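You operate a simulated robot arm through the tools that you are given. There is no shell and no other tool. Be economical: measure what you need, move in short steps, check, and stop when the job is done.

You are at the controls of a simulated two-armed robot. One attempt, no reset.

JOB
Pick up the cold pack with one hand, pass it to the other hand and put it on the top of the test bench. Take the blue short roll and put it on the top of the steel trolley. Switch the drum brake off. Switch the bench switch on. Put the red bung on the shelf under the first-aid cabinet. Put the green pin from the far table top on top of the panel two. Open the tall bin lid. Any order will do. Set down upright: red bung.
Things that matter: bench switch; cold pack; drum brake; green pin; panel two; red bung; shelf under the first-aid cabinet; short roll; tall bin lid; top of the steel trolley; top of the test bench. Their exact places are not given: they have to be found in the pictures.

It is judged by the outcome, as a careful person would: the job done as asked, and still so three seconds after it is handed in. It fails if anything else is knocked over, pushed out of place, dropped, spilled or broken. A push-on lid holds only when it is set on centred and level and pressed home; a screw cap is set on level and turned clockwise until tight.

ROBOT AND FRAMES
Two 7-joint arms with fingered hands on one trunk, on a base that drives. Base frame: it is fixed to the floor where the robot stands at the start and does not move with it; the origin is under the middle of the robot, x ahead of it, y to its left, z up; the surface under the hand at the start is at about z = 0.9. Readings come in m, rad, newtons and seconds.
The left shoulder is at the start at [0.03, 0.119, 1.119], the right one opposite. With the tool pointing down near the work surface each hand reaches from about 0.36 to 0.78 m from the robot's upright axis, wherever it stands, measured 20 degrees to its own side. Places, roughly: bench switch [7.6, -1.2, 1.3]; cold pack [0.5, -0.25, 1]; drum brake [7.8, -1.2, 1]; green pin (3x3x9 cm) [0.7, 6.1, 1]; panel two [2.5, 2.5, 0.75]; red bung (4x4x7 cm) [5.8, -2.9, 0.7]; shelf under the first-aid cabinet (64x24 cm) [9.26, -3.62, 0.92]; short roll [9, -1.5, 0.5]; tall bin lid [8.3, 7.7, 1]; top of the steel trolley [5.9, -2.8, 0.7]; top of the test bench [-2.6, -1.5, 0.8]. Payload 3.8 kg a hand.
Tool frame (each hand has its own): the origin (TCP) lies between the finger pads and is the grasp point; the fingertips stand 0.025 m ahead of it; z points along the fingers, y is the line along which they close. The gripper opens to 0.088 m. The gripper's body begins 0.029 m behind the TCP. The gripper is a hand of 4 fingers: y runs from the thumb to the fingers, the wrist lies at [-0.013, -0.106, -0.174] in the tool frame, and closing takes about 1.5 s.
Orientation is that of the tool frame in the base frame, as a unit quaternion [x, y, z, w]. With the fingers straight down and the wrist toward the robot, the tool's x, y and z point along [0, 1, 0], [1, 0, 0] and [0, 0, -1] of the base frame.

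CONTROLS
- The arms move only by the tool move_arm. It takes "left_rows", "right_rows" or both (then of equal length, played together; a hand with none holds still); each is a list of rows, each a list of 7 numbers: the shift along the tool's x, y, z in m, then the turn, a rotation vector about the tool's x, y, z in rad, then the finger opening in m, from 0 to 0.088. In form: [[tx, ty, tz, rx, ry, rz, fingers], ...]. A call has 1 to 20 rows; each row shifts and turns the commanded pose from where the row before left it, along the tool's axes as they then stand. Rows are played at 5 a second. More than 0.05 m and 0.15 rad between two rows, or a gripper value outside its range, and nothing of the call is played. Where a pose cannot be reached the arm comes as near as it can. A force on the tool above 40 N (or 10 N above the force at the start of the call, whichever is more), or a blocked arm, ends the call early, and 0.2 s more pass. The fingers move at their own pace (about 0.153 m/s each) and stop on an object; they squeeze with about 23 N. The grip force told is the motor's: it shows also when the fingers shut on nothing. Time passes only in rows, and 0.2 s behind the last, so rows that do not move let the fingers close. The reply holds the time, the measured pose of the TCP, the force on the tool along the base axes, the opening and the grip force, in the units named above and with some noise, with the torque about the TCP (base axes, N m) and any sound that the robot's microphone picked up.
- Cameras (640 x 400 px; columns grow to the right, rows downward): "scene" is now at [0.0673, -0.009, 1.6672]; the picture's right is [-0.16, -0.99, 0.00], its down [-0.78, 0.13, -0.61] and it looks along [0.60, -0.10, -0.80] (base axes); focal length 259 px, centre (320, 200). "left" rides on the left gripper at [-0.064, -0.083, -0.098] in its tool frame; the picture's right is [-0.62, -0.37, 0.69], its down [0.71, -0.63, 0.30] and it looks along [0.32, 0.68, 0.65] (tool axes); focal length 265 px, centre (320, 200). "right" rides on the right gripper at [0.064, -0.083, -0.098] in its tool frame; the picture's right is [-0.62, 0.37, -0.69], its down [-0.71, -0.63, 0.30] and it looks along [-0.32, 0.68, 0.65] (tool axes); focal length 265 px, centre (320, 200).
- get_image(camera): a new picture of that camera. The clock stands still meanwhile.
- move_column(by): slides the trunk up (or, below 0, down) by that many m; the arms and the scene camera ride with it, the base frame stays. It gives what a move gives, with no picture.
- base_move(legs): drives the robot by 1 to 6 legs, each [ahead, left, turn to the left] in m, m and rad, along the robot's own axes; the way and the turn of a leg run together, so that a leg with both is an arc; at most 1.5 m and 3.142 rad a leg. The arms and the cameras ride along, it lands a little off, and it stops where it bumps. It gives what a move gives.
- hand_shape(shape, hand): the hand has 4 fingers and takes this shape, open, in about a second: jaw (thumb against the fingers, like two jaws); tri (thumb and two fingers); tip (a fingertip pinch); poke (one finger out to press); point (the index stretched); flat (the hand flat); cup (the hand cupped); fist (a fist). The gripper value then closes the fingers along that shape, each until it touches; the sizes above hold for jaw. It gives what a move gives, with no picture.
- aim_head(pan, tilt): turns the head with the scene camera to pan (to the left, within 2.094 rad either way) and tilt (down, from -0.506 to 1.204), counted from straight ahead of the robot. It gives what a move gives.
- pixel_to_xyz(camera, pixels): there is no depth. For up to 12 entries [column, row, z] of the newest picture of that camera ("zoom" is the newest enlarged one), the place [x, y] in the base frame at which the ray of that pixel passes the height z, good to about 0.002 m, but the place of the scene camera against the robot may be out by one fixed shift of up to 0.018 m in any direction. The clock stands still meanwhile.
- enlarge(camera, box): a new picture of the part [left, top, right, bottom] of that camera's present view, enlarged. The clock stands still meanwhile.
- close_job(): hands the job in; it is judged then, once.

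Keep the steps short. Do not move on a guess: measure, check each grasp and each placing, and mend mistakes. In all there are 124 turns and 124 pictures (those below and enlarged ones count). Leave the grippers open and the arms clear of the work at the hand-in unless told otherwise, and finish with a single line.

The tools are called as a command line: name --argument value ..., lists and objects as JSON in quotes. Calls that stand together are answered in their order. move_arm: Moves the arms, as the interface text tells. Its arguments: {"type":"object","properties":{"left_rows":{"type":"array"},"right_rows":{"type":"array"}},"required":[]} The other tools are called the same way: move_column (by) slides the trunk up or down; hand_shape (shape, hand) gives the hand a shape; base_move (legs) drives the base; aim_head (pan, tilt) turns the head that bears the scene camera; get_image (camera) takes a picture; pixel_to_xyz (camera, pixels) gives the place at which the rays of pixels pass given heights; enlarge (camera, box) takes an enlarged picture of a part of a camera's view; close_job () hands the job in.

At the start:

```text
time_s: 0.0
left_tool_pos: [0.4706, 0.0374, 1.1997]
left_tool_rot: [0.707, 0.707, 0.001, -0.001]
left_force: [0.9, 0.7, -0.1]
left_ft_torque: [0.01, -0.01, 0.02]
left_finger_gap: 0.0875
left_gripper_force: 0.1
left_shape: jaw
right_tool_pos: [0.4216, -0.3071, 1.1842]
right_tool_rot: [0.707, 0.707, 0.0, 0.0]
right_force: [0.2, -0.1, -0.7]
right_ft_torque: [0.0, -0.01, -0.03]
right_finger_gap: 0.0877
right_gripper_force: 0.1
right_shape: jaw
trunk travel left (down, up): [-0.275, 0.315]
robot x, y, heading: [0.0032, -0.0004, -0.003]
head pan, tilt: [-0.164, 0.918]
```

scene: 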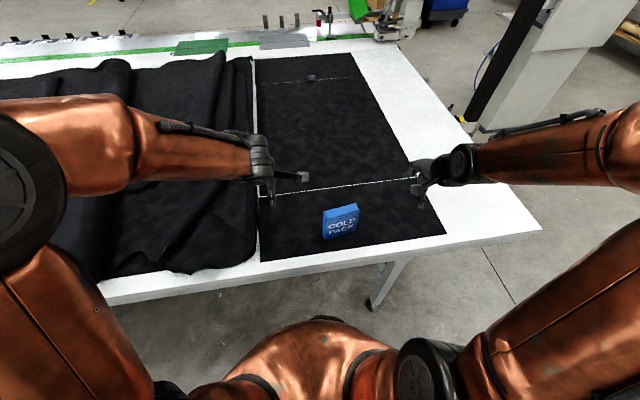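
right: 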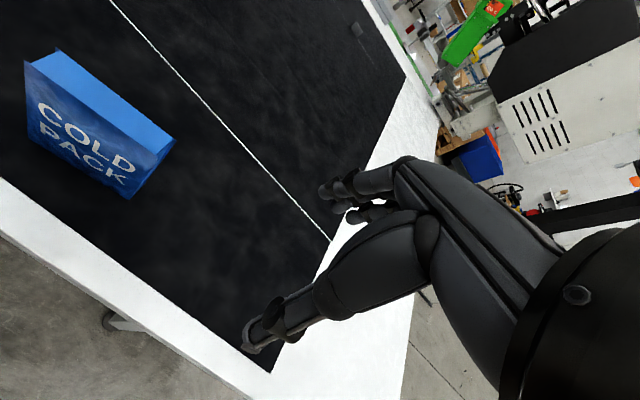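
left: 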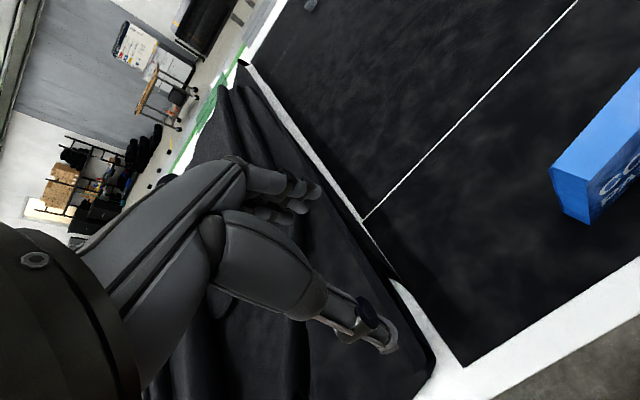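

The cold pack stands at about (341,222) in the scene picture. I'll enlarge it and measure.

enlarge --camera "scene" --box '[280, 180, 400, 255]'

pixel_to_xyz --camera "scene" --pixels '[[324, 240, 0.9], [358, 231, 0.9], [322, 212, 1.0], [358, 204, 1.0], [324, 240, 0.88], [358, 231, 0.88]]'

pixel_to_xyz --camera "right" --pixels '[[130, 198, 0.9], [28, 138, 0.9], [174, 140, 1.0], [60, 48, 1.0], [24, 62, 1.0], [152, 156, 1.0]]'

```text
5.33 times, centred on (340, 218) of scene
```

zoom: 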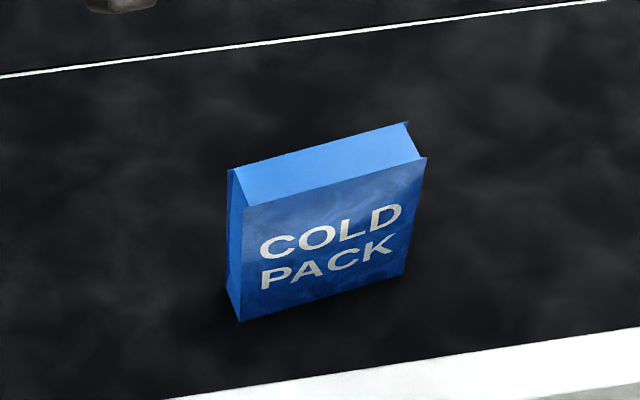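

```text
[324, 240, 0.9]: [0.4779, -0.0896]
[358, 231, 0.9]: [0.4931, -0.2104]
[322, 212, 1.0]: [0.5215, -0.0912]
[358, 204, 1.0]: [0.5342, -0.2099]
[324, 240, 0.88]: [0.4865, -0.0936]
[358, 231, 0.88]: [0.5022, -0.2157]
```

```text
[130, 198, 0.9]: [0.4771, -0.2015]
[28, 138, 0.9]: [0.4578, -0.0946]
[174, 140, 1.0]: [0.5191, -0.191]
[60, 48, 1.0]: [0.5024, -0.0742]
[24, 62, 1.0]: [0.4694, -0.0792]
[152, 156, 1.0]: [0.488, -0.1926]
```

Pack: centre about (0.482,-0.144), top near z 1.02, turned about 0.15 rad. I'll move the right hand above it and the left hand aside, then check.

move_arm --right_rows '[[0.038, 0.0153, 0, 0, 0, 0, 0.088], [0.038, 0.0153, 0, 0, 0, 0, 0.088], [0.038, 0.0153, 0, 0, 0, 0, 0.088], [0.038, 0.0153, 0, 0, 0, 0, 0.088], [0, 0, 0.03, 0, 0, -0.07, 0.088], [0, 0, 0.03, 0, 0, -0.08, 0.088], [0, 0, 0, 0, 0, 0, 0.088]]' --left_rows '[[0.03, 0, 0, 0, 0, 0, 0.088], [0.03, 0, 0, 0, 0, 0, 0.088], [0.03, 0, 0, 0, 0, 0, 0.088], [0.03, 0, 0, 0, 0, 0, 0.088], [0, 0, 0, 0, 0, 0, 0.088], [0, 0, 0, 0, 0, 0, 0.088], [0, 0, 0, 0, 0, 0, 0.088]]'

get_image --camera "right"

get_image --camera "scene"

```text
time_s: 1.6
left_tool_pos: [0.4703, 0.1577, 1.2]
left_tool_rot: [0.707, 0.707, 0.0, 0.0]
left_force: [0.4, 0.8, 0.4]
left_ft_torque: [0.02, 0.0, -0.02]
left_finger_gap: 0.0876
left_gripper_force: 0.1
left_shape: jaw
right_tool_pos: [0.4787, -0.1553, 1.122]
right_tool_rot: [0.651, 0.759, 0.0, 0.001]
right_force: [0.2, 0.0, -0.6]
right_ft_torque: [0.02, -0.01, 0.01]
right_finger_gap: 0.0877
right_gripper_force: 0.0
right_shape: jaw
trunk travel left (down, up): [-0.275, 0.315]
robot x, y, heading: [-0.0018, 0.0007, -0.0]
head pan, tilt: [-0.164, 0.918]
```

```text
119 pictures are left
```

right: 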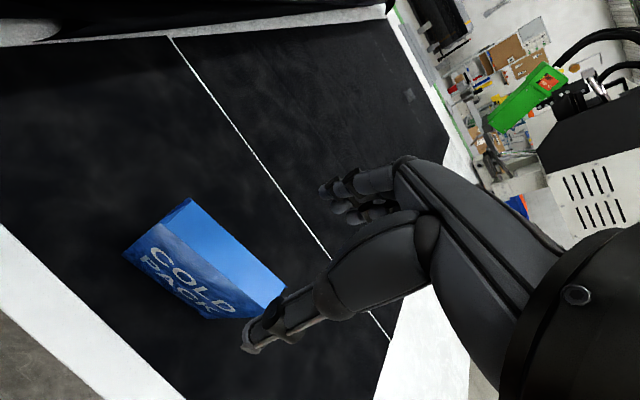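

```text
118 pictures are left
```

scene: 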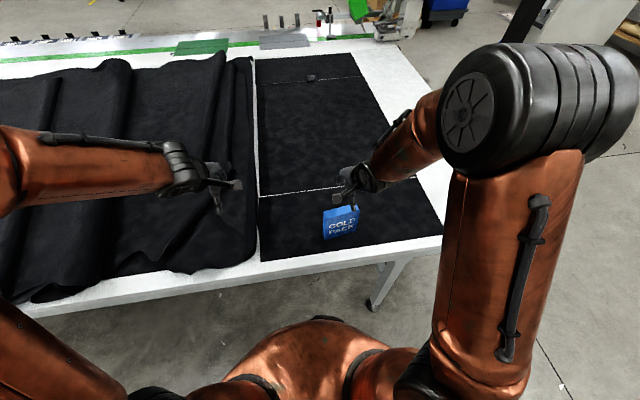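

The hand is over the pack. I'll zoom on the pack top to measure again.

enlarge --camera "right" --box '[110, 180, 310, 340]'

```text
2.50 times, centred on (210, 260) of right
```

zoom: 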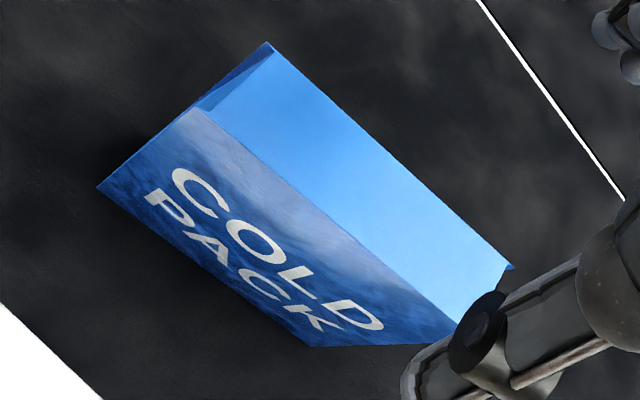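

pixel_to_xyz --camera "zoom" --pixels '[[98, 187, 0.9], [312, 346, 0.9], [192, 108, 1.0], [456, 324, 1.0], [268, 44, 1.0], [513, 268, 1.0], [192, 108, 1.02], [456, 324, 1.02], [268, 44, 1.02], [513, 268, 1.02]]'

```text
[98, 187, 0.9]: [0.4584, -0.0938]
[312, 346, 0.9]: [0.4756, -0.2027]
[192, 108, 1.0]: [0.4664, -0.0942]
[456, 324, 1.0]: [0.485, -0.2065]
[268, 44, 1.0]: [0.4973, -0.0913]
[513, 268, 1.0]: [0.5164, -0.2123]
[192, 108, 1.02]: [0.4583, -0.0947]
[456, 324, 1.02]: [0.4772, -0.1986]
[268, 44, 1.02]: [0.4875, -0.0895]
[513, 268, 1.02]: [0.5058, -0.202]
```

Top at z≈1.02, thickness 0.03. Descend and grip near the top, slightly right of the centre.

move_arm --right_rows '[[-0.005, 0.005, 0.03, 0, 0, 0, 0.088], [0, 0, 0.03, 0, 0, 0, 0.088], [0, 0, 0.03, 0, 0, 0, 0.088], [0, 0, 0.034, 0, 0, 0, 0.088], [0, 0, 0, 0, 0, 0, 0.0], [0, 0, 0, 0, 0, 0, 0.0], [0, 0, 0, 0, 0, 0, 0.0], [0, 0, 0, 0, 0, 0, 0.0], [0, 0, 0, 0, 0, 0, 0.0], [0, 0, 0, 0, 0, 0, 0.0], [0, 0, 0, 0, 0, 0, 0.0]]'

get_image --camera "right"

```text
time_s: 4.0
left_tool_pos: [0.4719, 0.1567, 1.1998]
left_tool_rot: [0.708, 0.706, -0.001, -0.001]
left_force: [0.1, 0.0, 0.1]
left_ft_torque: [0.0, 0.01, 0.01]
left_finger_gap: 0.0877
left_gripper_force: 0.1
left_shape: jaw
right_tool_pos: [0.4857, -0.1603, 0.9999]
right_tool_rot: [0.652, 0.758, 0.001, 0.001]
right_force: [0.4, 0.4, 0.0]
right_ft_torque: [0.0, 0.04, 0.03]
right_finger_gap: 0.0295
right_gripper_force: 23.1
right_shape: jaw
trunk travel left (down, up): [-0.275, 0.315]
robot x, y, heading: [-0.0028, 0.0019, 0.004]
head pan, tilt: [-0.164, 0.918]
```

```text
116 pictures are left
```

right: 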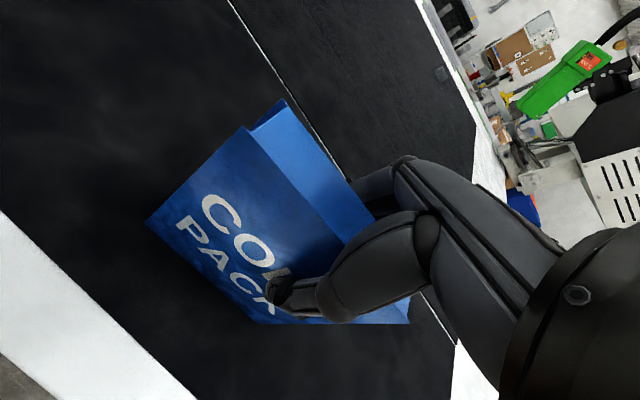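

Gripped (gap 0.0295, 23 N). Lift, square it up, and turn the left hand so that its fingers point right (-y).

move_arm --right_rows '[[0, 0, -0.03, 0, 0, 0, 0.0], [0, 0, -0.04, 0, 0, 0, 0.0], [0, 0, -0.04, 0, 0, 0, 0.0], [0, 0, -0.04, 0, 0, 0, 0.0], [0, 0, -0.04, 0, 0, 0.0, 0.0], [0, 0, -0.03, 0, 0, 0.08, 0.0], [0, 0, 0, 0, 0, 0.08, 0.0], [0.02, 0.01, 0, 0, 0, 0, 0], [0.02, 0.01, 0, 0, 0, 0, 0], [0.02, 0.01, 0, 0, 0, 0, 0], [0, 0, 0, 0, 0, 0, 0], [0, 0, 0, 0, 0, 0, 0]]' --left_rows '[[0.02, 0, 0, 0, -0.1428, 0, 0.088], [0, 0, 0, 0, -0.1428, 0, 0.088], [0, 0, 0, 0, -0.1428, 0, 0.088], [0, 0, 0, 0, -0.1428, 0, 0.088], [0, 0, 0, 0, -0.1428, 0, 0.088], [0, 0, 0, 0, -0.1428, 0, 0.088], [0, 0, 0, 0, -0.1428, 0, 0.088], [0, 0, 0, 0, -0.1428, 0, 0.088], [0, 0, 0, 0, -0.1428, 0, 0.088], [0, 0, 0, 0, -0.1428, 0, 0.088], [0, 0, 0, 0, -0.1428, 0, 0.088], [0, 0, 0, 0, 0, 0, 0.088]]'

get_image --camera "left"

get_image --camera "scene"

```text
time_s: 6.6
left_tool_pos: [0.4713, 0.1765, 1.2017]
left_tool_rot: [0.499, 0.5, -0.5, 0.501]
left_force: [0.2, -0.5, -0.3]
left_ft_torque: [0.0, -0.01, 0.0]
left_finger_gap: 0.0876
left_gripper_force: 0.1
left_shape: jaw
right_tool_pos: [0.5179, -0.1006, 1.2186]
right_tool_rot: [0.71, 0.704, 0.0, 0.0]
right_force: [-0.2, 0.1, -2.2]
right_ft_torque: [-0.06, -0.01, -0.01]
right_finger_gap: 0.0292
right_gripper_force: 22.4
right_shape: jaw
trunk travel left (down, up): [-0.275, 0.315]
robot x, y, heading: [0.0019, -0.0023, -0.005]
head pan, tilt: [-0.164, 0.918]
```

```text
115 pictures are left
```

left: 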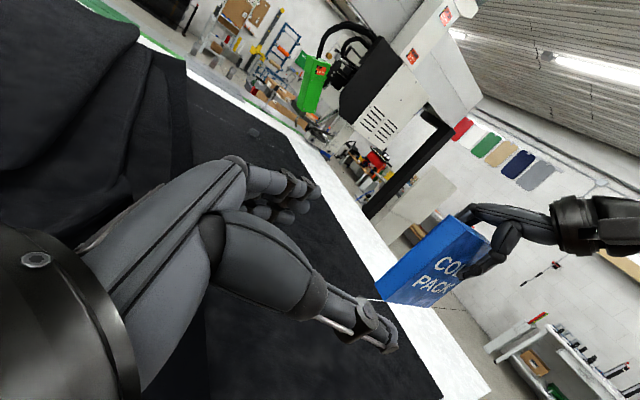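

```text
114 pictures are left
```

scene: 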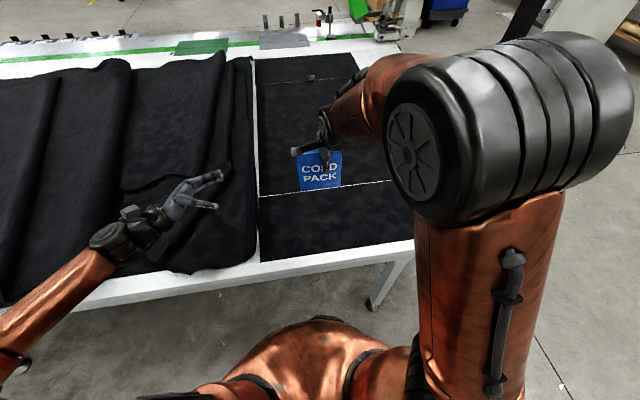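

Now left TCP should go to (0.518,-0.055,1.152). First align, then approach to y≈0.01 and check.

move_arm --left_rows '[[0.025, 0.024, 0.02, 0, 0, 0, 0.088], [0.025, 0.023, 0.02, 0, 0, 0, 0.088], [0, 0, 0.04, 0, 0, 0, 0.088], [0, 0, 0.04, 0, 0, 0, 0.088], [0, 0, 0.04, 0, 0, 0, 0.088], [0, 0, 0, 0, 0, 0, 0.088]]'

get_image --camera "left"

enlarge --camera "scene" --box '[220, 90, 380, 210]'

```text
time_s: 8.0
left_tool_pos: [0.5148, 0.0181, 1.1527]
left_tool_rot: [0.5, 0.5, -0.5, 0.5]
left_force: [0.6, 0.4, 0.1]
left_ft_torque: [-0.01, 0.01, -0.02]
left_finger_gap: 0.0875
left_gripper_force: 0.1
left_shape: jaw
right_tool_pos: [0.519, -0.0979, 1.2196]
right_tool_rot: [0.711, 0.704, 0.0, -0.001]
right_force: [-0.2, -0.9, -1.9]
right_ft_torque: [-0.03, 0.02, -0.04]
right_finger_gap: 0.0292
right_gripper_force: 23.4
right_shape: jaw
trunk travel left (down, up): [-0.275, 0.315]
robot x, y, heading: [-0.0007, 0.0005, -0.0]
head pan, tilt: [-0.164, 0.918]
```

```text
113 pictures are left
```

left: 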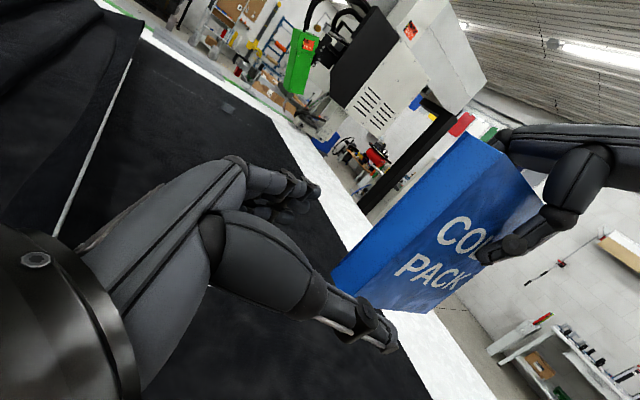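

```text
3.33 times, centred on (300, 150) of scene
```

zoom: 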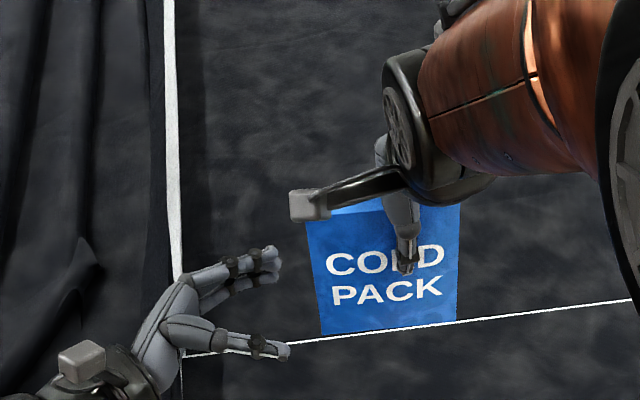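

Alignment is good: pack lies between the open fingers. Approach 0.07 and close the left hand.

move_arm --left_rows '[[0, 0.003, 0.025, 0, 0, 0, 0.088], [0, 0, 0.025, 0, 0, 0, 0.088], [0, 0, 0.02, 0, 0, 0, 0.088], [0, 0, 0, 0, 0, 0, 0.088], [0, 0, 0, 0, 0, 0, 0.0], [0, 0, 0, 0, 0, 0, 0.0], [0, 0, 0, 0, 0, 0, 0.0], [0, 0, 0, 0, 0, 0, 0.0], [0, 0, 0, 0, 0, 0, 0.0], [0, 0, 0, 0, 0, 0, 0.0], [0, 0, 0, 0, 0, 0, 0.0], [0, 0, 0, 0, 0, 0, 0.0]]'

enlarge --camera "scene" --box '[220, 90, 380, 210]'

```text
time_s: 10.6
left_tool_pos: [0.5194, -0.0537, 1.1511]
left_tool_rot: [0.5, 0.5, -0.5, 0.501]
left_force: [-0.2, -0.7, 0.0]
left_ft_torque: [-0.01, -0.03, -0.03]
left_finger_gap: 0.0295
left_gripper_force: 23.4
left_shape: jaw
right_tool_pos: [0.5189, -0.0996, 1.2196]
right_tool_rot: [0.711, 0.703, 0.0, 0.0]
right_force: [-0.7, 1.3, -2.0]
right_ft_torque: [-0.01, 0.1, 0.0]
right_finger_gap: 0.0294
right_gripper_force: 22.3
right_shape: jaw
trunk travel left (down, up): [-0.275, 0.315]
robot x, y, heading: [0.0021, 0.0033, 0.001]
head pan, tilt: [-0.164, 0.918]
```

```text
3.33 times, centred on (300, 150) of scene
```

zoom: 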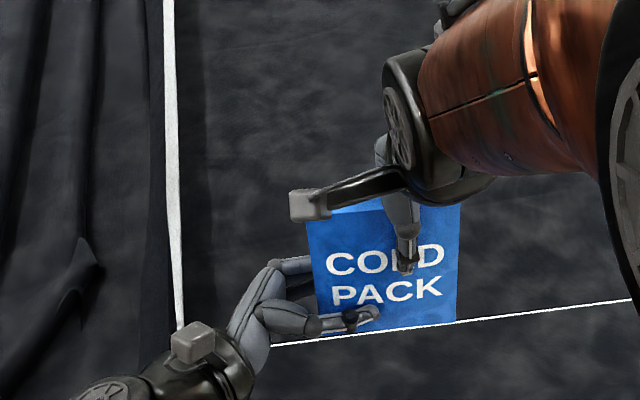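

Both hold it. Open the right hand and draw it up and away; the left keeps holding.

move_arm --right_rows '[[0, 0, 0, 0, 0, 0, 0.088], [0, 0, 0, 0, 0, 0, 0.088], [0, 0, 0, 0, 0, 0, 0.088], [0, 0, -0.03, 0, 0, 0, 0.088], [0, 0, -0.04, 0, 0, 0, 0.088], [-0.04, 0, -0.03, 0, 0, 0, 0.088], [-0.05, -0.02, 0, 0, 0, 0, 0.088], [-0.05, -0.02, 0, 0, 0, 0, 0.088], [-0.05, -0.02, 0, 0, 0, 0, 0.088], [-0.03, -0.02, 0, 0, 0, 0, 0.088]]'

get_image --camera "scene"

```text
refused: row 7 steps farther than a row can; nothing moved
```

```text
110 pictures are left
```

scene: 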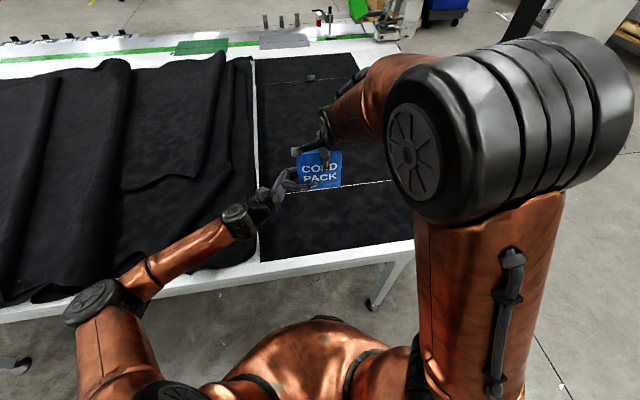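

Steps of that row were too long; same plan with shorter ones, then the left turns back with its fingers downwards.

move_arm --right_rows '[[0, 0, 0, 0, 0, 0, 0.088], [0, 0, 0, 0, 0, 0, 0.088], [0, 0, 0, 0, 0, 0, 0.088], [0, 0, -0.03, 0, 0, 0, 0.088], [0, 0, -0.04, 0, 0, 0, 0.088], [-0.03, 0, -0.03, 0, 0, 0, 0.088], [-0.04, -0.02, 0, 0, 0, 0, 0.088], [-0.04, -0.02, 0, 0, 0, 0, 0.088], [-0.04, -0.02, 0, 0, 0, 0, 0.088], [-0.04, -0.02, 0, 0, 0, 0, 0.088]]'

move_arm --left_rows '[[0, 0, -0.04, 0, 0, 0, 0.0], [0, 0, -0.04, 0, 0, 0, 0.0], [0, 0, -0.04, 0, 0, 0, 0.0], [0, 0, -0.04, 0, 0.1428, 0, 0.0], [0, 0, 0, 0, 0.1428, 0, 0.0], [0, 0, 0, 0, 0.1428, 0, 0.0], [0, 0, 0, 0, 0.1428, 0, 0.0], [0, 0, 0, 0, 0.1428, 0, 0.0], [0, 0, 0, 0, 0.1428, 0, 0.0], [0, 0, 0, 0, 0.1428, 0, 0.0], [0, 0, 0, 0, 0.1428, 0, 0.0], [0, 0, 0, 0, 0.1428, 0, 0.0], [0, 0, 0, 0, 0.1428, 0, 0.0], [0, 0, 0, 0, 0.1428, 0, 0.0], [0, 0, 0, 0, 0, 0, 0.0]]'

aim_head --pan 2.09 --tilt 0.35

get_image --camera "scene"

get_image --camera "left"

```text
time_s: 12.8
left_tool_pos: [0.5194, -0.0544, 1.1513]
left_tool_rot: [0.5, 0.5, -0.5, 0.5]
left_force: [-0.6, 0.2, 0.3]
left_ft_torque: [0.14, -0.02, 0.04]
left_finger_gap: 0.0291
left_gripper_force: 23.2
left_shape: jaw
right_tool_pos: [0.4355, -0.2885, 1.3175]
right_tool_rot: [0.71, 0.704, 0.0, -0.001]
right_force: [0.2, 0.3, 0.0]
right_ft_torque: [0.0, 0.03, 0.0]
right_finger_gap: 0.0874
right_gripper_force: 0.0
right_shape: jaw
trunk travel left (down, up): [-0.275, 0.315]
robot x, y, heading: [-0.0001, -0.0007, -0.0]
head pan, tilt: [-0.164, 0.918]
```

```text
time_s: 16.0
left_tool_pos: [0.5208, 0.1094, 1.1508]
left_tool_rot: [0.707, 0.707, 0.0, 0.001]
left_force: [-0.3, -0.3, -0.4]
left_ft_torque: [0.03, 0.0, 0.02]
left_finger_gap: 0.0291
left_gripper_force: 22.8
left_shape: jaw
right_tool_pos: [0.4369, -0.2875, 1.3189]
right_tool_rot: [0.71, 0.704, 0.0, 0.001]
right_force: [0.4, -0.5, -0.3]
right_ft_torque: [0.0, -0.02, 0.01]
right_finger_gap: 0.0876
right_gripper_force: 0.0
right_shape: jaw
trunk travel left (down, up): [-0.275, 0.315]
robot x, y, heading: [0.0022, -0.0029, -0.002]
head pan, tilt: [-0.164, 0.918]
```

```text
time_s: 18.1
left_tool_pos: [0.519, 0.1073, 1.1511]
left_tool_rot: [0.707, 0.707, 0.0, 0.0]
left_force: [-1.1, 0.7, 0.0]
left_ft_torque: [0.07, -0.01, 0.02]
left_finger_gap: 0.029
left_gripper_force: 23.0
left_shape: jaw
right_tool_pos: [0.4372, -0.2887, 1.3188]
right_tool_rot: [0.711, 0.703, -0.001, -0.001]
right_force: [-0.6, -0.4, -1.2]
right_ft_torque: [-0.02, 0.01, 0.02]
right_finger_gap: 0.0875
right_gripper_force: 0.1
right_shape: jaw
trunk travel left (down, up): [-0.275, 0.315]
robot x, y, heading: [0.0004, -0.0028, 0.001]
head pan, tilt: [2.089, 0.351]
```

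```text
109 pictures are left
```

scene: 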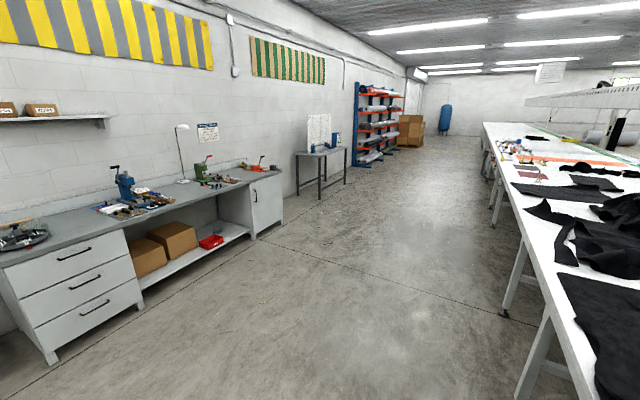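

```text
108 pictures are left
```

left: 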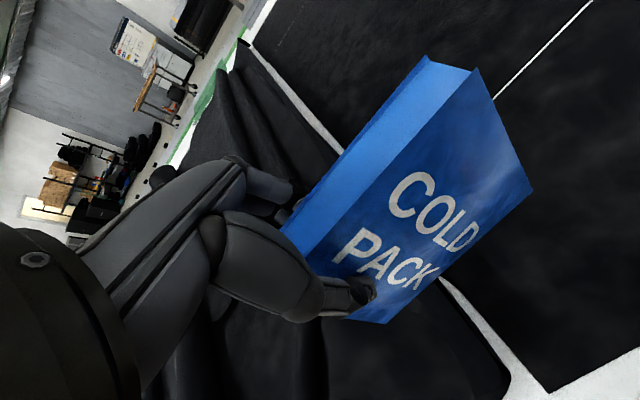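

Handover worked. Now look the other way for the test bench at (-2.6,-1.5).

aim_head --pan -2.09 --tilt 0.4

get_image --camera "scene"

```text
time_s: 21.5
left_tool_pos: [0.5202, 0.1077, 1.1516]
left_tool_rot: [0.707, 0.707, 0.0, 0.0]
left_force: [-0.3, 0.0, -0.8]
left_ft_torque: [-0.02, 0.0, -0.02]
left_finger_gap: 0.0292
left_gripper_force: 22.7
left_shape: jaw
right_tool_pos: [0.4365, -0.2889, 1.3174]
right_tool_rot: [0.71, 0.704, 0.0, 0.0]
right_force: [-0.5, -0.3, 0.1]
right_ft_torque: [-0.02, -0.02, -0.01]
right_finger_gap: 0.0876
right_gripper_force: 0.1
right_shape: jaw
trunk travel left (down, up): [-0.275, 0.315]
robot x, y, heading: [0.0021, -0.0011, -0.0]
head pan, tilt: [-2.089, 0.4]
```

```text
107 pictures are left
```

scene: 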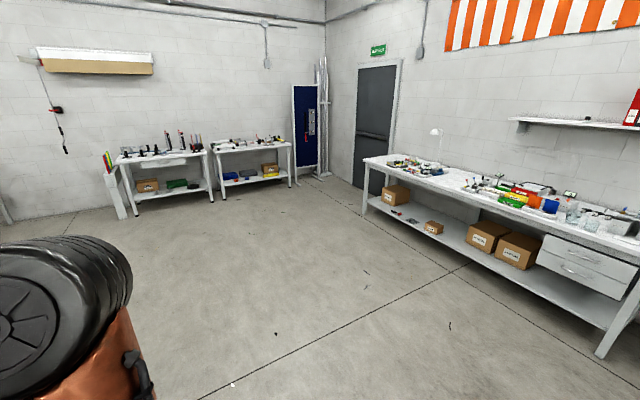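

The test bench is the long white-topped one on the right. Measure its front edge and legs.

pixel_to_xyz --camera "scene" --pixels '[[364, 163, 0.8], [470, 194, 0.8], [560, 223, 0.8], [638, 248, 0.8], [364, 215, 0.0], [598, 357, 0.0], [470, 180, 0.8], [530, 205, 0.8], [540, 188, 0.8], [570, 205, 0.8], [415, 156, 0.8], [435, 165, 0.8]]'

enlarge --camera "scene" --box '[360, 120, 640, 295]'

```text
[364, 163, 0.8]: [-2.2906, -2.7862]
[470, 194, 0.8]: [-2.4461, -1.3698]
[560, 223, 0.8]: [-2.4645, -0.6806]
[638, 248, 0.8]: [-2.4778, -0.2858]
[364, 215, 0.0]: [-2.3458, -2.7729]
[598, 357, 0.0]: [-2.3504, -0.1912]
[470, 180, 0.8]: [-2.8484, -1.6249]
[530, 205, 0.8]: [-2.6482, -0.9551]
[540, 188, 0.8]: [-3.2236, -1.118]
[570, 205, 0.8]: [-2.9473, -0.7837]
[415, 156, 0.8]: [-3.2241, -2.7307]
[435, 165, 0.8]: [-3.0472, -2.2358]
```

```text
2.29 times, centred on (500, 208) of scene
```

zoom: 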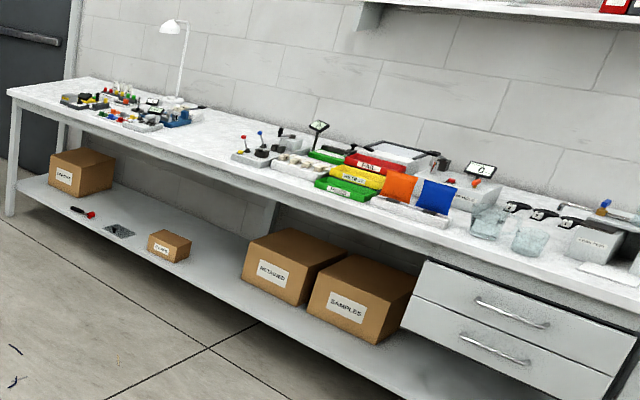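

Bench front edge near x=-2.4, free surface near y≈-1.6. Drive there: back off, turn, drive, face the bench.

base_move --legs '[[-0.9, 0, 0], [0, 0, -2.094], [1.4, 0, 0], [0, 0, -1.047], [0, 0.35, 0]]'

aim_head --pan 0 --tilt 0.6

get_image --camera "scene"

```text
time_s: 42.4
left_tool_pos: [-2.1319, -1.6855, 1.1513]
left_tool_rot: [0.71, -0.705, 0.0, 0.0]
left_force: [0.2, -0.6, 0.3]
left_ft_torque: [-0.02, 0.01, 0.0]
left_finger_gap: 0.0291
left_gripper_force: 22.2
left_shape: jaw
right_tool_pos: [-2.0515, -1.2889, 1.3189]
right_tool_rot: [-0.706, 0.708, 0.0, 0.0]
right_force: [0.3, 0.1, -0.4]
right_ft_torque: [0.04, -0.02, 0.04]
right_finger_gap: 0.0878
right_gripper_force: 0.0
right_shape: jaw
trunk travel left (down, up): [-0.275, 0.315]
robot x, y, heading: [-1.6157, -1.5736, -3.128]
head pan, tilt: [-2.089, 0.4]
```

```text
time_s: 44.4
left_tool_pos: [-2.1313, -1.6846, 1.1513]
left_tool_rot: [0.709, -0.705, 0.0, 0.0]
left_force: [0.0, 0.1, 0.9]
left_ft_torque: [-0.06, 0.01, -0.01]
left_finger_gap: 0.0288
left_gripper_force: 23.1
left_shape: jaw
right_tool_pos: [-2.0517, -1.2876, 1.3186]
right_tool_rot: [-0.706, 0.708, 0.0, 0.0]
right_force: [-0.6, -0.7, -0.3]
right_ft_torque: [0.04, 0.0, 0.0]
right_finger_gap: 0.0878
right_gripper_force: 0.1
right_shape: jaw
trunk travel left (down, up): [-0.275, 0.315]
robot x, y, heading: [-1.6154, -1.5757, -3.133]
head pan, tilt: [0.0, 0.6]
```

```text
105 pictures are left
```

scene: 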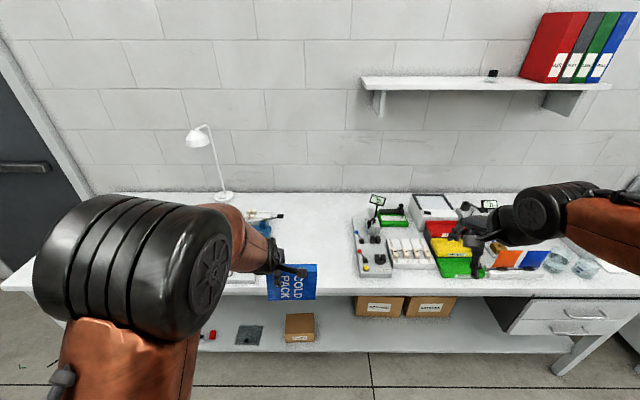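

Free surface is near (315,245). Measure it, and the front edge for the height.

pixel_to_xyz --camera "scene" --pixels '[[340, 289, 0.8], [340, 289, 0.85], [340, 289, 0.9], [315, 245, 0.85], [290, 250, 0.85], [350, 260, 0.85], [340, 289, 0.75], [2, 289, 0.8], [2, 289, 0.85]]'

get_image --camera "left"

```text
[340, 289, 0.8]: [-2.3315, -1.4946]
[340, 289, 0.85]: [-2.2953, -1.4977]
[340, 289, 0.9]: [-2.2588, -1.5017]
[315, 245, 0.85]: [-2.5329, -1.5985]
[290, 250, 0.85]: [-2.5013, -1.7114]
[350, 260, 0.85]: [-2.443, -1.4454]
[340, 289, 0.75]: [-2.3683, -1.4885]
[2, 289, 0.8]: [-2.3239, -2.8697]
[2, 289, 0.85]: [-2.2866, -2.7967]
```

```text
104 pictures are left
```

left: 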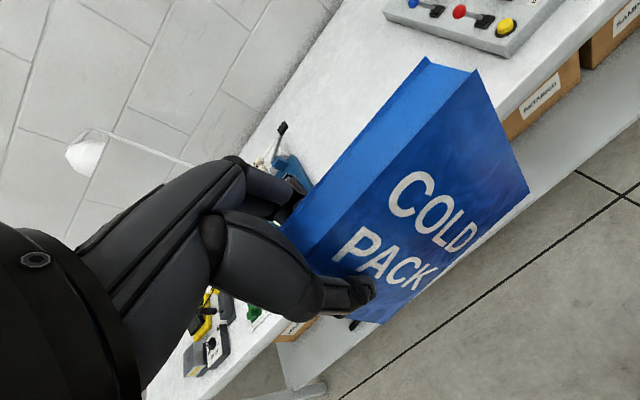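

Bench top is about z 0.85, front edge x≈-2.29. Drive 0.2 ahead, reach 0.1 more, and lower towards the top.

base_move --legs '[[0.2, 0, 0]]'

move_arm --left_rows '[[-0.01, 0.04, 0, 0, 0, 0, 0.0], [-0.01, 0.04, 0, 0, 0, 0, 0.0], [0, 0.02, 0.02, 0, 0, 0, 0.0], [0, 0, 0.04, 0, 0, 0, 0.0], [0, 0, 0.04, 0, 0, 0, 0.0], [0, 0, 0.04, 0, 0, 0, 0.0], [0, 0, 0.02, 0, 0, 0, 0.0], [0, 0, 0, 0, 0, 0, 0.0]]'

get_image --camera "left"

get_image --camera "scene"

```text
time_s: 46.0
left_tool_pos: [-2.3347, -1.6847, 1.1512]
left_tool_rot: [0.709, -0.705, 0.0, -0.001]
left_force: [-0.7, 0.9, 0.7]
left_ft_torque: [-0.07, 0.01, 0.04]
left_finger_gap: 0.0284
left_gripper_force: 22.8
left_shape: jaw
right_tool_pos: [-2.2539, -1.2886, 1.3182]
right_tool_rot: [-0.706, 0.708, 0.0, 0.001]
right_force: [0.0, -0.5, 0.7]
right_ft_torque: [0.02, -0.01, 0.01]
right_finger_gap: 0.0878
right_gripper_force: 0.1
right_shape: jaw
trunk travel left (down, up): [-0.275, 0.315]
robot x, y, heading: [-1.8157, -1.5737, -3.132]
head pan, tilt: [0.0, 0.6]
```

```text
time_s: 47.8
left_tool_pos: [-2.4346, -1.6646, 0.993]
left_tool_rot: [0.709, -0.705, -0.001, 0.0]
left_force: [0.1, -1.2, 0.0]
left_ft_torque: [-0.07, 0.0, 0.01]
left_finger_gap: 0.0288
left_gripper_force: 23.0
left_shape: jaw
right_tool_pos: [-2.253, -1.2884, 1.3192]
right_tool_rot: [-0.706, 0.709, 0.001, 0.0]
right_force: [0.7, 0.1, 0.3]
right_ft_torque: [-0.03, 0.01, -0.01]
right_finger_gap: 0.0879
right_gripper_force: 0.1
right_shape: jaw
trunk travel left (down, up): [-0.275, 0.315]
robot x, y, heading: [-1.8114, -1.5721, -3.141]
head pan, tilt: [0.0, 0.6]
```

```text
103 pictures are left
```

left: 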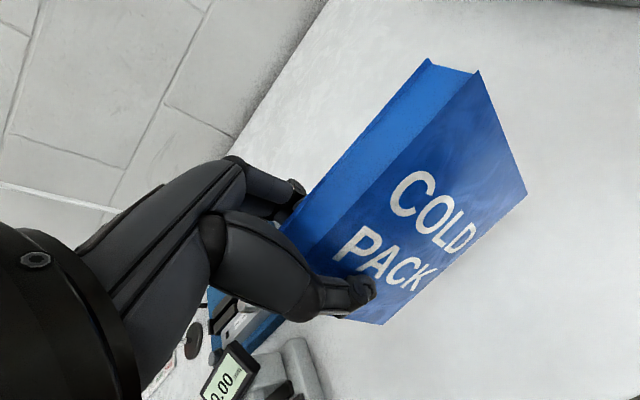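

```text
102 pictures are left
```

scene: 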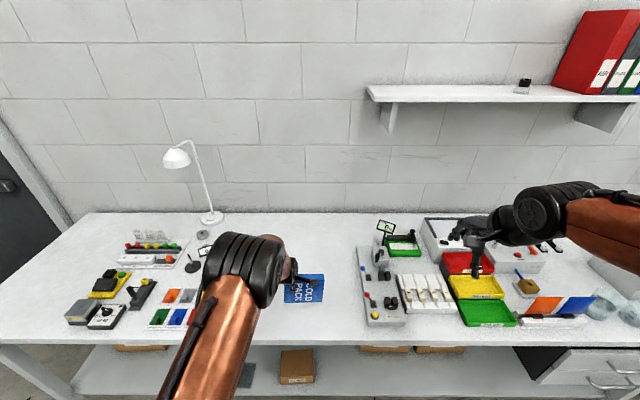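

Space below is clear. Shift 0.03 to the right, then lower slowly until contact.

move_arm --left_rows '[[-0.03, 0, 0, 0, 0, 0, 0.0], [0, 0, 0.02, 0, 0, 0, 0.0], [0, 0, 0.015, 0, 0, 0, 0.0], [0, 0, 0.005, 0, 0, 0, 0.0], [0, 0, 0.004, 0, 0, 0, 0.0], [0, 0, 0.004, 0, 0, 0, 0.0], [0, 0, 0.004, 0, 0, 0, 0.0]]'

enlarge --camera "scene" --box '[250, 240, 410, 340]'

get_image --camera "left"

```text
time_s: 49.4
left_tool_pos: [-2.4347, -1.6364, 0.9393]
left_tool_rot: [0.708, -0.706, 0.001, -0.001]
left_force: [0.7, -0.5, -0.2]
left_ft_torque: [-0.06, 0.0, 0.0]
left_finger_gap: 0.0288
left_gripper_force: 23.0
left_shape: jaw
right_tool_pos: [-2.2534, -1.2885, 1.3177]
right_tool_rot: [-0.706, 0.708, 0.0, 0.001]
right_force: [0.4, -0.3, 0.2]
right_ft_torque: [0.01, 0.03, 0.01]
right_finger_gap: 0.0874
right_gripper_force: 0.1
right_shape: jaw
trunk travel left (down, up): [-0.275, 0.315]
robot x, y, heading: [-1.8176, -1.5757, -3.135]
head pan, tilt: [0.0, 0.6]
```

```text
4.00 times, centred on (330, 290) of scene
```

zoom: 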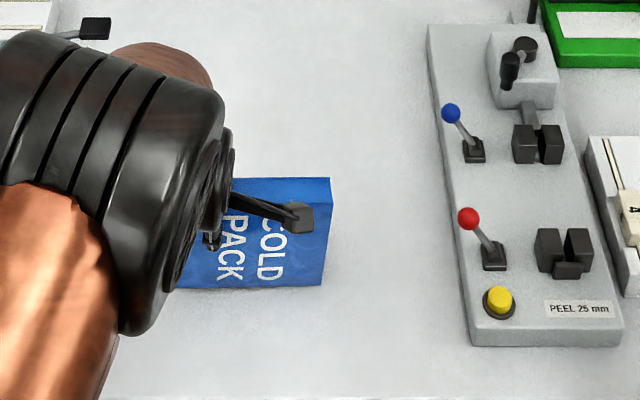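

```text
100 pictures are left
```

left: 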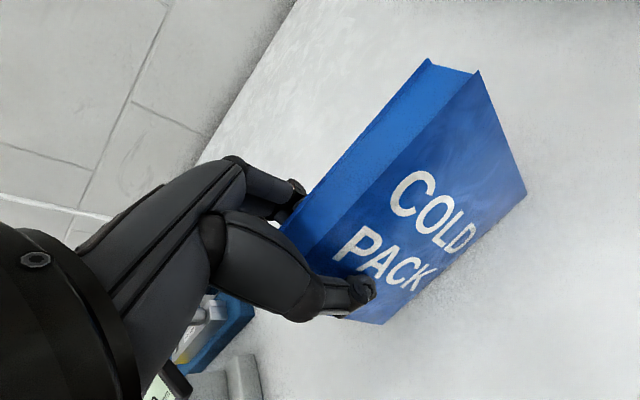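

Close to the surface but no contact force yet. Continue downwards in 4 mm steps.

move_arm --left_rows '[[0, 0, 0.004, 0, 0, 0, 0.0], [0, 0, 0.004, 0, 0, 0, 0.0], [0, 0, 0.004, 0, 0, 0, 0.0], [0, 0, 0.004, 0, 0, 0, 0.0], [0, 0, 0.004, 0, 0, 0, 0.0], [0, 0, 0.004, 0, 0, 0, 0.0], [0, 0, 0.004, 0, 0, 0, 0.0], [0, 0, 0.004, 0, 0, 0, 0.0]]'

```text
time_s: 51.0
left_tool_pos: [-2.438, -1.6349, 0.9181]
left_tool_rot: [0.709, -0.705, -0.006, 0.004]
left_force: [8.5, -0.2, 22.3]
left_ft_torque: [0.01, -0.45, -0.04]
left_finger_gap: 0.0316
left_gripper_force: 22.6
left_shape: jaw
right_tool_pos: [-2.2508, -1.2887, 1.319]
right_tool_rot: [-0.706, 0.709, 0.0, -0.001]
right_force: [0.3, 0.2, -0.1]
right_ft_torque: [0.0, 0.02, 0.03]
right_finger_gap: 0.0877
right_gripper_force: 0.1
right_shape: jaw
trunk travel left (down, up): [-0.275, 0.315]
robot x, y, heading: [-1.8112, -1.5752, -3.138]
head pan, tilt: [0.0, 0.6]
stopped in row 8 (left hand): the force on the tool passed its limit at 41 N (the readings are from after the stop); the commanded pose is now the measured one
```

Contact made. Ease up 3 mm, open, and rise.

move_arm --left_rows '[[0, 0, -0.003, 0, 0, 0, 0.0], [0, 0, 0, 0, 0, 0, 0.03], [0, 0, 0, 0, 0, 0, 0.04], [0, 0, 0, 0, 0, 0, 0.06], [0, 0, 0, 0, 0, 0, 0.088], [0, 0, 0, 0, 0, 0, 0.088], [0, 0, 0, 0, 0, 0, 0.088]]'

get_image --camera "left"

```text
time_s: 52.6
left_tool_pos: [-2.4378, -1.6354, 0.9173]
left_tool_rot: [0.709, -0.706, -0.004, 0.002]
left_force: [-0.1, 0.1, 0.1]
left_ft_torque: [0.02, -0.01, 0.01]
left_finger_gap: 0.0879
left_gripper_force: 0.1
left_shape: jaw
right_tool_pos: [-2.2519, -1.2893, 1.3183]
right_tool_rot: [-0.706, 0.709, 0.0, 0.0]
right_force: [0.6, -0.1, -0.3]
right_ft_torque: [-0.01, 0.0, -0.01]
right_finger_gap: 0.0879
right_gripper_force: 0.0
right_shape: jaw
trunk travel left (down, up): [-0.275, 0.315]
robot x, y, heading: [-1.816, -1.5763, -3.141]
head pan, tilt: [0.0, 0.6]
```

```text
99 pictures are left
```

left: 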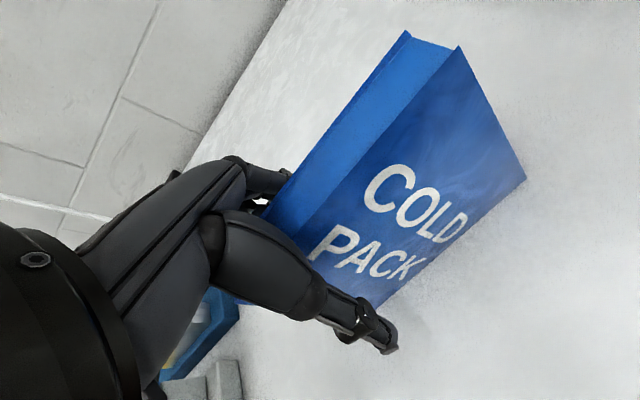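

The pack stands freely. Rise, back off, turn round and look ahead.

move_arm --left_rows '[[0, 0, -0.03, 0, 0, 0, 0.088], [0, 0, -0.04, 0, 0, 0, 0.088], [0, 0, -0.04, 0, 0, 0, 0.088], [0, 0, -0.05, 0, 0, 0, 0.088], [0, 0, -0.05, 0, 0, 0, 0.088], [0, -0.03, -0.03, 0, 0, 0, 0.088], [0, -0.04, 0, 0, 0, 0, 0.088], [0, -0.04, 0, 0, 0, 0, 0.088]]'

base_move --legs '[[-0.7, 0, 0]]'

get_image --camera "scene"

base_move --legs '[[0, 0, 2.9]]'

aim_head --pan 0.0 --tilt 0.3

get_image --camera "scene"

```text
time_s: 54.4
left_tool_pos: [-2.3228, -1.6368, 1.1565]
left_tool_rot: [0.709, -0.705, -0.004, 0.003]
left_force: [-0.1, 0.0, 0.0]
left_ft_torque: [-0.01, 0.02, 0.0]
left_finger_gap: 0.0877
left_gripper_force: 0.1
left_shape: jaw
right_tool_pos: [-2.2516, -1.2885, 1.3186]
right_tool_rot: [-0.706, 0.708, 0.0, -0.001]
right_force: [-0.4, -0.5, -0.4]
right_ft_torque: [0.03, 0.03, -0.01]
right_finger_gap: 0.0876
right_gripper_force: 0.0
right_shape: jaw
trunk travel left (down, up): [-0.275, 0.315]
robot x, y, heading: [-1.8152, -1.5782, -3.144]
head pan, tilt: [0.0, 0.6]
```

```text
time_s: 58.3
left_tool_pos: [-1.6105, -1.6325, 1.1549]
left_tool_rot: [0.71, -0.704, -0.003, 0.003]
left_force: [0.1, 0.8, -0.1]
left_ft_torque: [-0.01, 0.01, -0.04]
left_finger_gap: 0.0879
left_gripper_force: 0.1
left_shape: jaw
right_tool_pos: [-1.5402, -1.286, 1.3182]
right_tool_rot: [0.707, -0.707, 0.0, 0.0]
right_force: [-0.3, -0.6, 0.1]
right_ft_torque: [0.01, 0.02, 0.01]
right_finger_gap: 0.0877
right_gripper_force: 0.0
right_shape: jaw
trunk travel left (down, up): [-0.275, 0.315]
robot x, y, heading: [-1.1045, -1.5708, -3.131]
head pan, tilt: [0.0, 0.6]
```

```text
98 pictures are left
```

scene: 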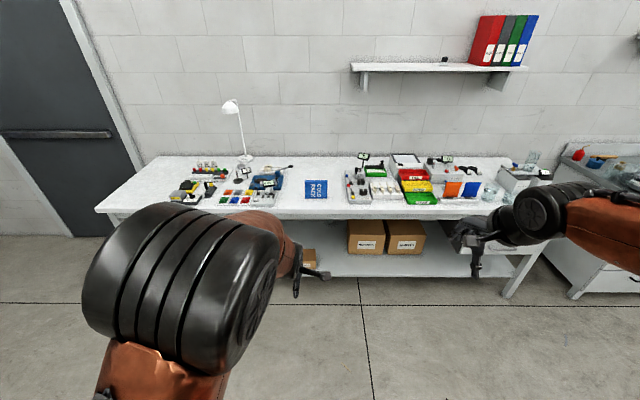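

```text
time_s: 65.6
left_tool_pos: [-0.5904, -1.6115, 1.1561]
left_tool_rot: [0.773, 0.634, 0.002, 0.004]
left_force: [-0.2, 0.3, -0.7]
left_ft_torque: [-0.01, 0.01, -0.03]
left_finger_gap: 0.088
left_gripper_force: 0.0
left_shape: jaw
right_tool_pos: [-0.73, -1.9382, 1.318]
right_tool_rot: [0.776, 0.631, 0.0, 0.0]
right_force: [-0.9, 0.0, 0.4]
right_ft_torque: [0.01, -0.03, 0.0]
right_finger_gap: 0.0879
right_gripper_force: 0.1
right_shape: jaw
trunk travel left (down, up): [-0.275, 0.315]
robot x, y, heading: [-1.1009, -1.5715, -0.198]
head pan, tilt: [0.0, 0.6]
```

```text
time_s: 66.4
left_tool_pos: [-0.5903, -1.6123, 1.1555]
left_tool_rot: [0.773, 0.635, 0.002, 0.004]
left_force: [-0.1, -0.2, -1.0]
left_ft_torque: [0.01, 0.01, -0.02]
left_finger_gap: 0.088
left_gripper_force: 0.1
left_shape: jaw
right_tool_pos: [-0.7297, -1.9377, 1.319]
right_tool_rot: [0.776, 0.63, 0.0, -0.001]
right_force: [0.5, 0.3, 0.0]
right_ft_torque: [0.01, 0.0, -0.01]
right_finger_gap: 0.0876
right_gripper_force: 0.2
right_shape: jaw
trunk travel left (down, up): [-0.275, 0.315]
robot x, y, heading: [-1.1006, -1.5688, -0.199]
head pan, tilt: [0.0, 0.3]
```

```text
97 pictures are left
```

scene: 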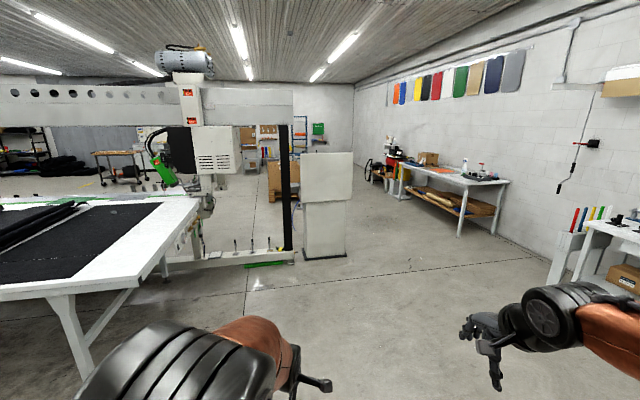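

I see a corridor between the grey kiosk (325,250) and the wall-side tables. Measure floor points.

pixel_to_xyz --camera "scene" --pixels '[[304, 259, 0], [346, 255, 0], [459, 237, 0], [403, 196, 0], [495, 232, 0], [553, 283, 0], [380, 180, 0], [270, 203, 0], [300, 190, 0], [350, 185, 0], [375, 183, 0]]'

enlarge --camera "scene" --box '[240, 100, 440, 225]'

```text
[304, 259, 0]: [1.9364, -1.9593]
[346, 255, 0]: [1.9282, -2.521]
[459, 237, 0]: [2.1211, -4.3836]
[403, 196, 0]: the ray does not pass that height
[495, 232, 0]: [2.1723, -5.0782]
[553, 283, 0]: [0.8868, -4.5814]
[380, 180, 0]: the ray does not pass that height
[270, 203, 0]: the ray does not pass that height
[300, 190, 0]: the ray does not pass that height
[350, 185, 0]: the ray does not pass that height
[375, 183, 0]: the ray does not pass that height
```

```text
3.20 times, centred on (340, 162) of scene
```

zoom: 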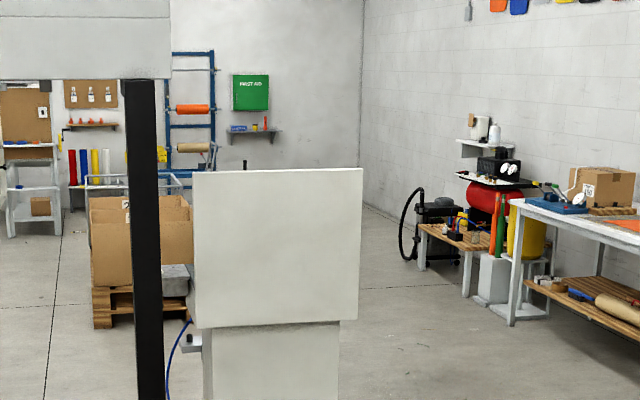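

Corridor between y≈-2.55 and -4.3. Drive to (1.9,-3.35), then along +x.

base_move --legs '[[0, 0, -0.337], [1.5, 0, 0], [1.5, 0, 0], [0.49, 0, 0], [0, 0, 0.535], [1.0, 0, 0]]'

aim_head --pan 0.15 --tilt 0.25

get_image --camera "scene"

```text
time_s: 90.7
left_tool_pos: [3.3909, -3.2826, 1.1562]
left_tool_rot: [0.704, 0.71, 0.002, 0.004]
left_force: [-0.8, -0.3, 0.7]
left_ft_torque: [0.01, -0.03, -0.03]
left_finger_gap: 0.0879
left_gripper_force: 0.2
left_shape: jaw
right_tool_pos: [3.3184, -3.6309, 1.318]
right_tool_rot: [0.708, 0.707, 0.001, 0.0]
right_force: [-0.2, 0.3, -0.4]
right_ft_torque: [0.04, 0.03, 0.02]
right_finger_gap: 0.0876
right_gripper_force: 0.0
right_shape: jaw
trunk travel left (down, up): [-0.275, 0.315]
robot x, y, heading: [2.8819, -3.3498, 0.008]
head pan, tilt: [0.0, 0.3]
```

```text
time_s: 91.4
left_tool_pos: [3.3916, -3.2829, 1.1553]
left_tool_rot: [0.705, 0.71, 0.002, 0.003]
left_force: [0.2, -0.4, -0.1]
left_ft_torque: [-0.02, 0.0, -0.02]
left_finger_gap: 0.0879
left_gripper_force: 0.0
left_shape: jaw
right_tool_pos: [3.32, -3.6299, 1.3185]
right_tool_rot: [0.708, 0.706, 0.0, 0.0]
right_force: [0.2, 0.2, -1.3]
right_ft_torque: [0.02, 0.01, -0.02]
right_finger_gap: 0.0878
right_gripper_force: 0.0
right_shape: jaw
trunk travel left (down, up): [-0.275, 0.315]
robot x, y, heading: [2.886, -3.3417, 0.009]
head pan, tilt: [0.15, 0.25]
```

```text
95 pictures are left
```

scene: 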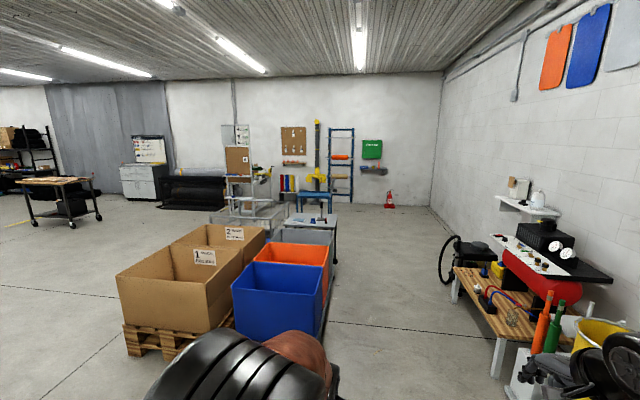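

The steel trolley appears behind the bins at about (315,222). Zoom on it and on the far wall.

enlarge --camera "scene" --box '[200, 110, 420, 250]'

pixel_to_xyz --camera "scene" --pixels '[[338, 262, 0], [325, 335, 0], [322, 340, 0], [455, 305, 0], [497, 375, 0], [320, 218, 0.75], [335, 218, 0.75], [290, 222, 0.75]]'

```text
2.86 times, centred on (310, 180) of scene
```

zoom: 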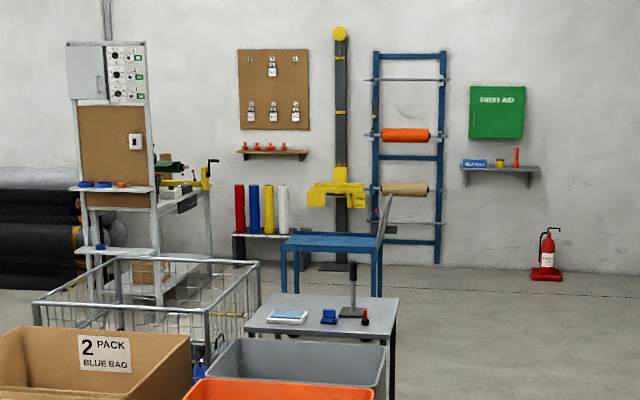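

```text
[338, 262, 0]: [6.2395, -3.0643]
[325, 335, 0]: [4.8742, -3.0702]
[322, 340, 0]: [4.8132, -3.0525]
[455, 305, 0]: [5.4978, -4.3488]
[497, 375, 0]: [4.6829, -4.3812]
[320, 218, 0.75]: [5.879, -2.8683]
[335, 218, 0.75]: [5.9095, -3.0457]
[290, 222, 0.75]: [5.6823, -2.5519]
```

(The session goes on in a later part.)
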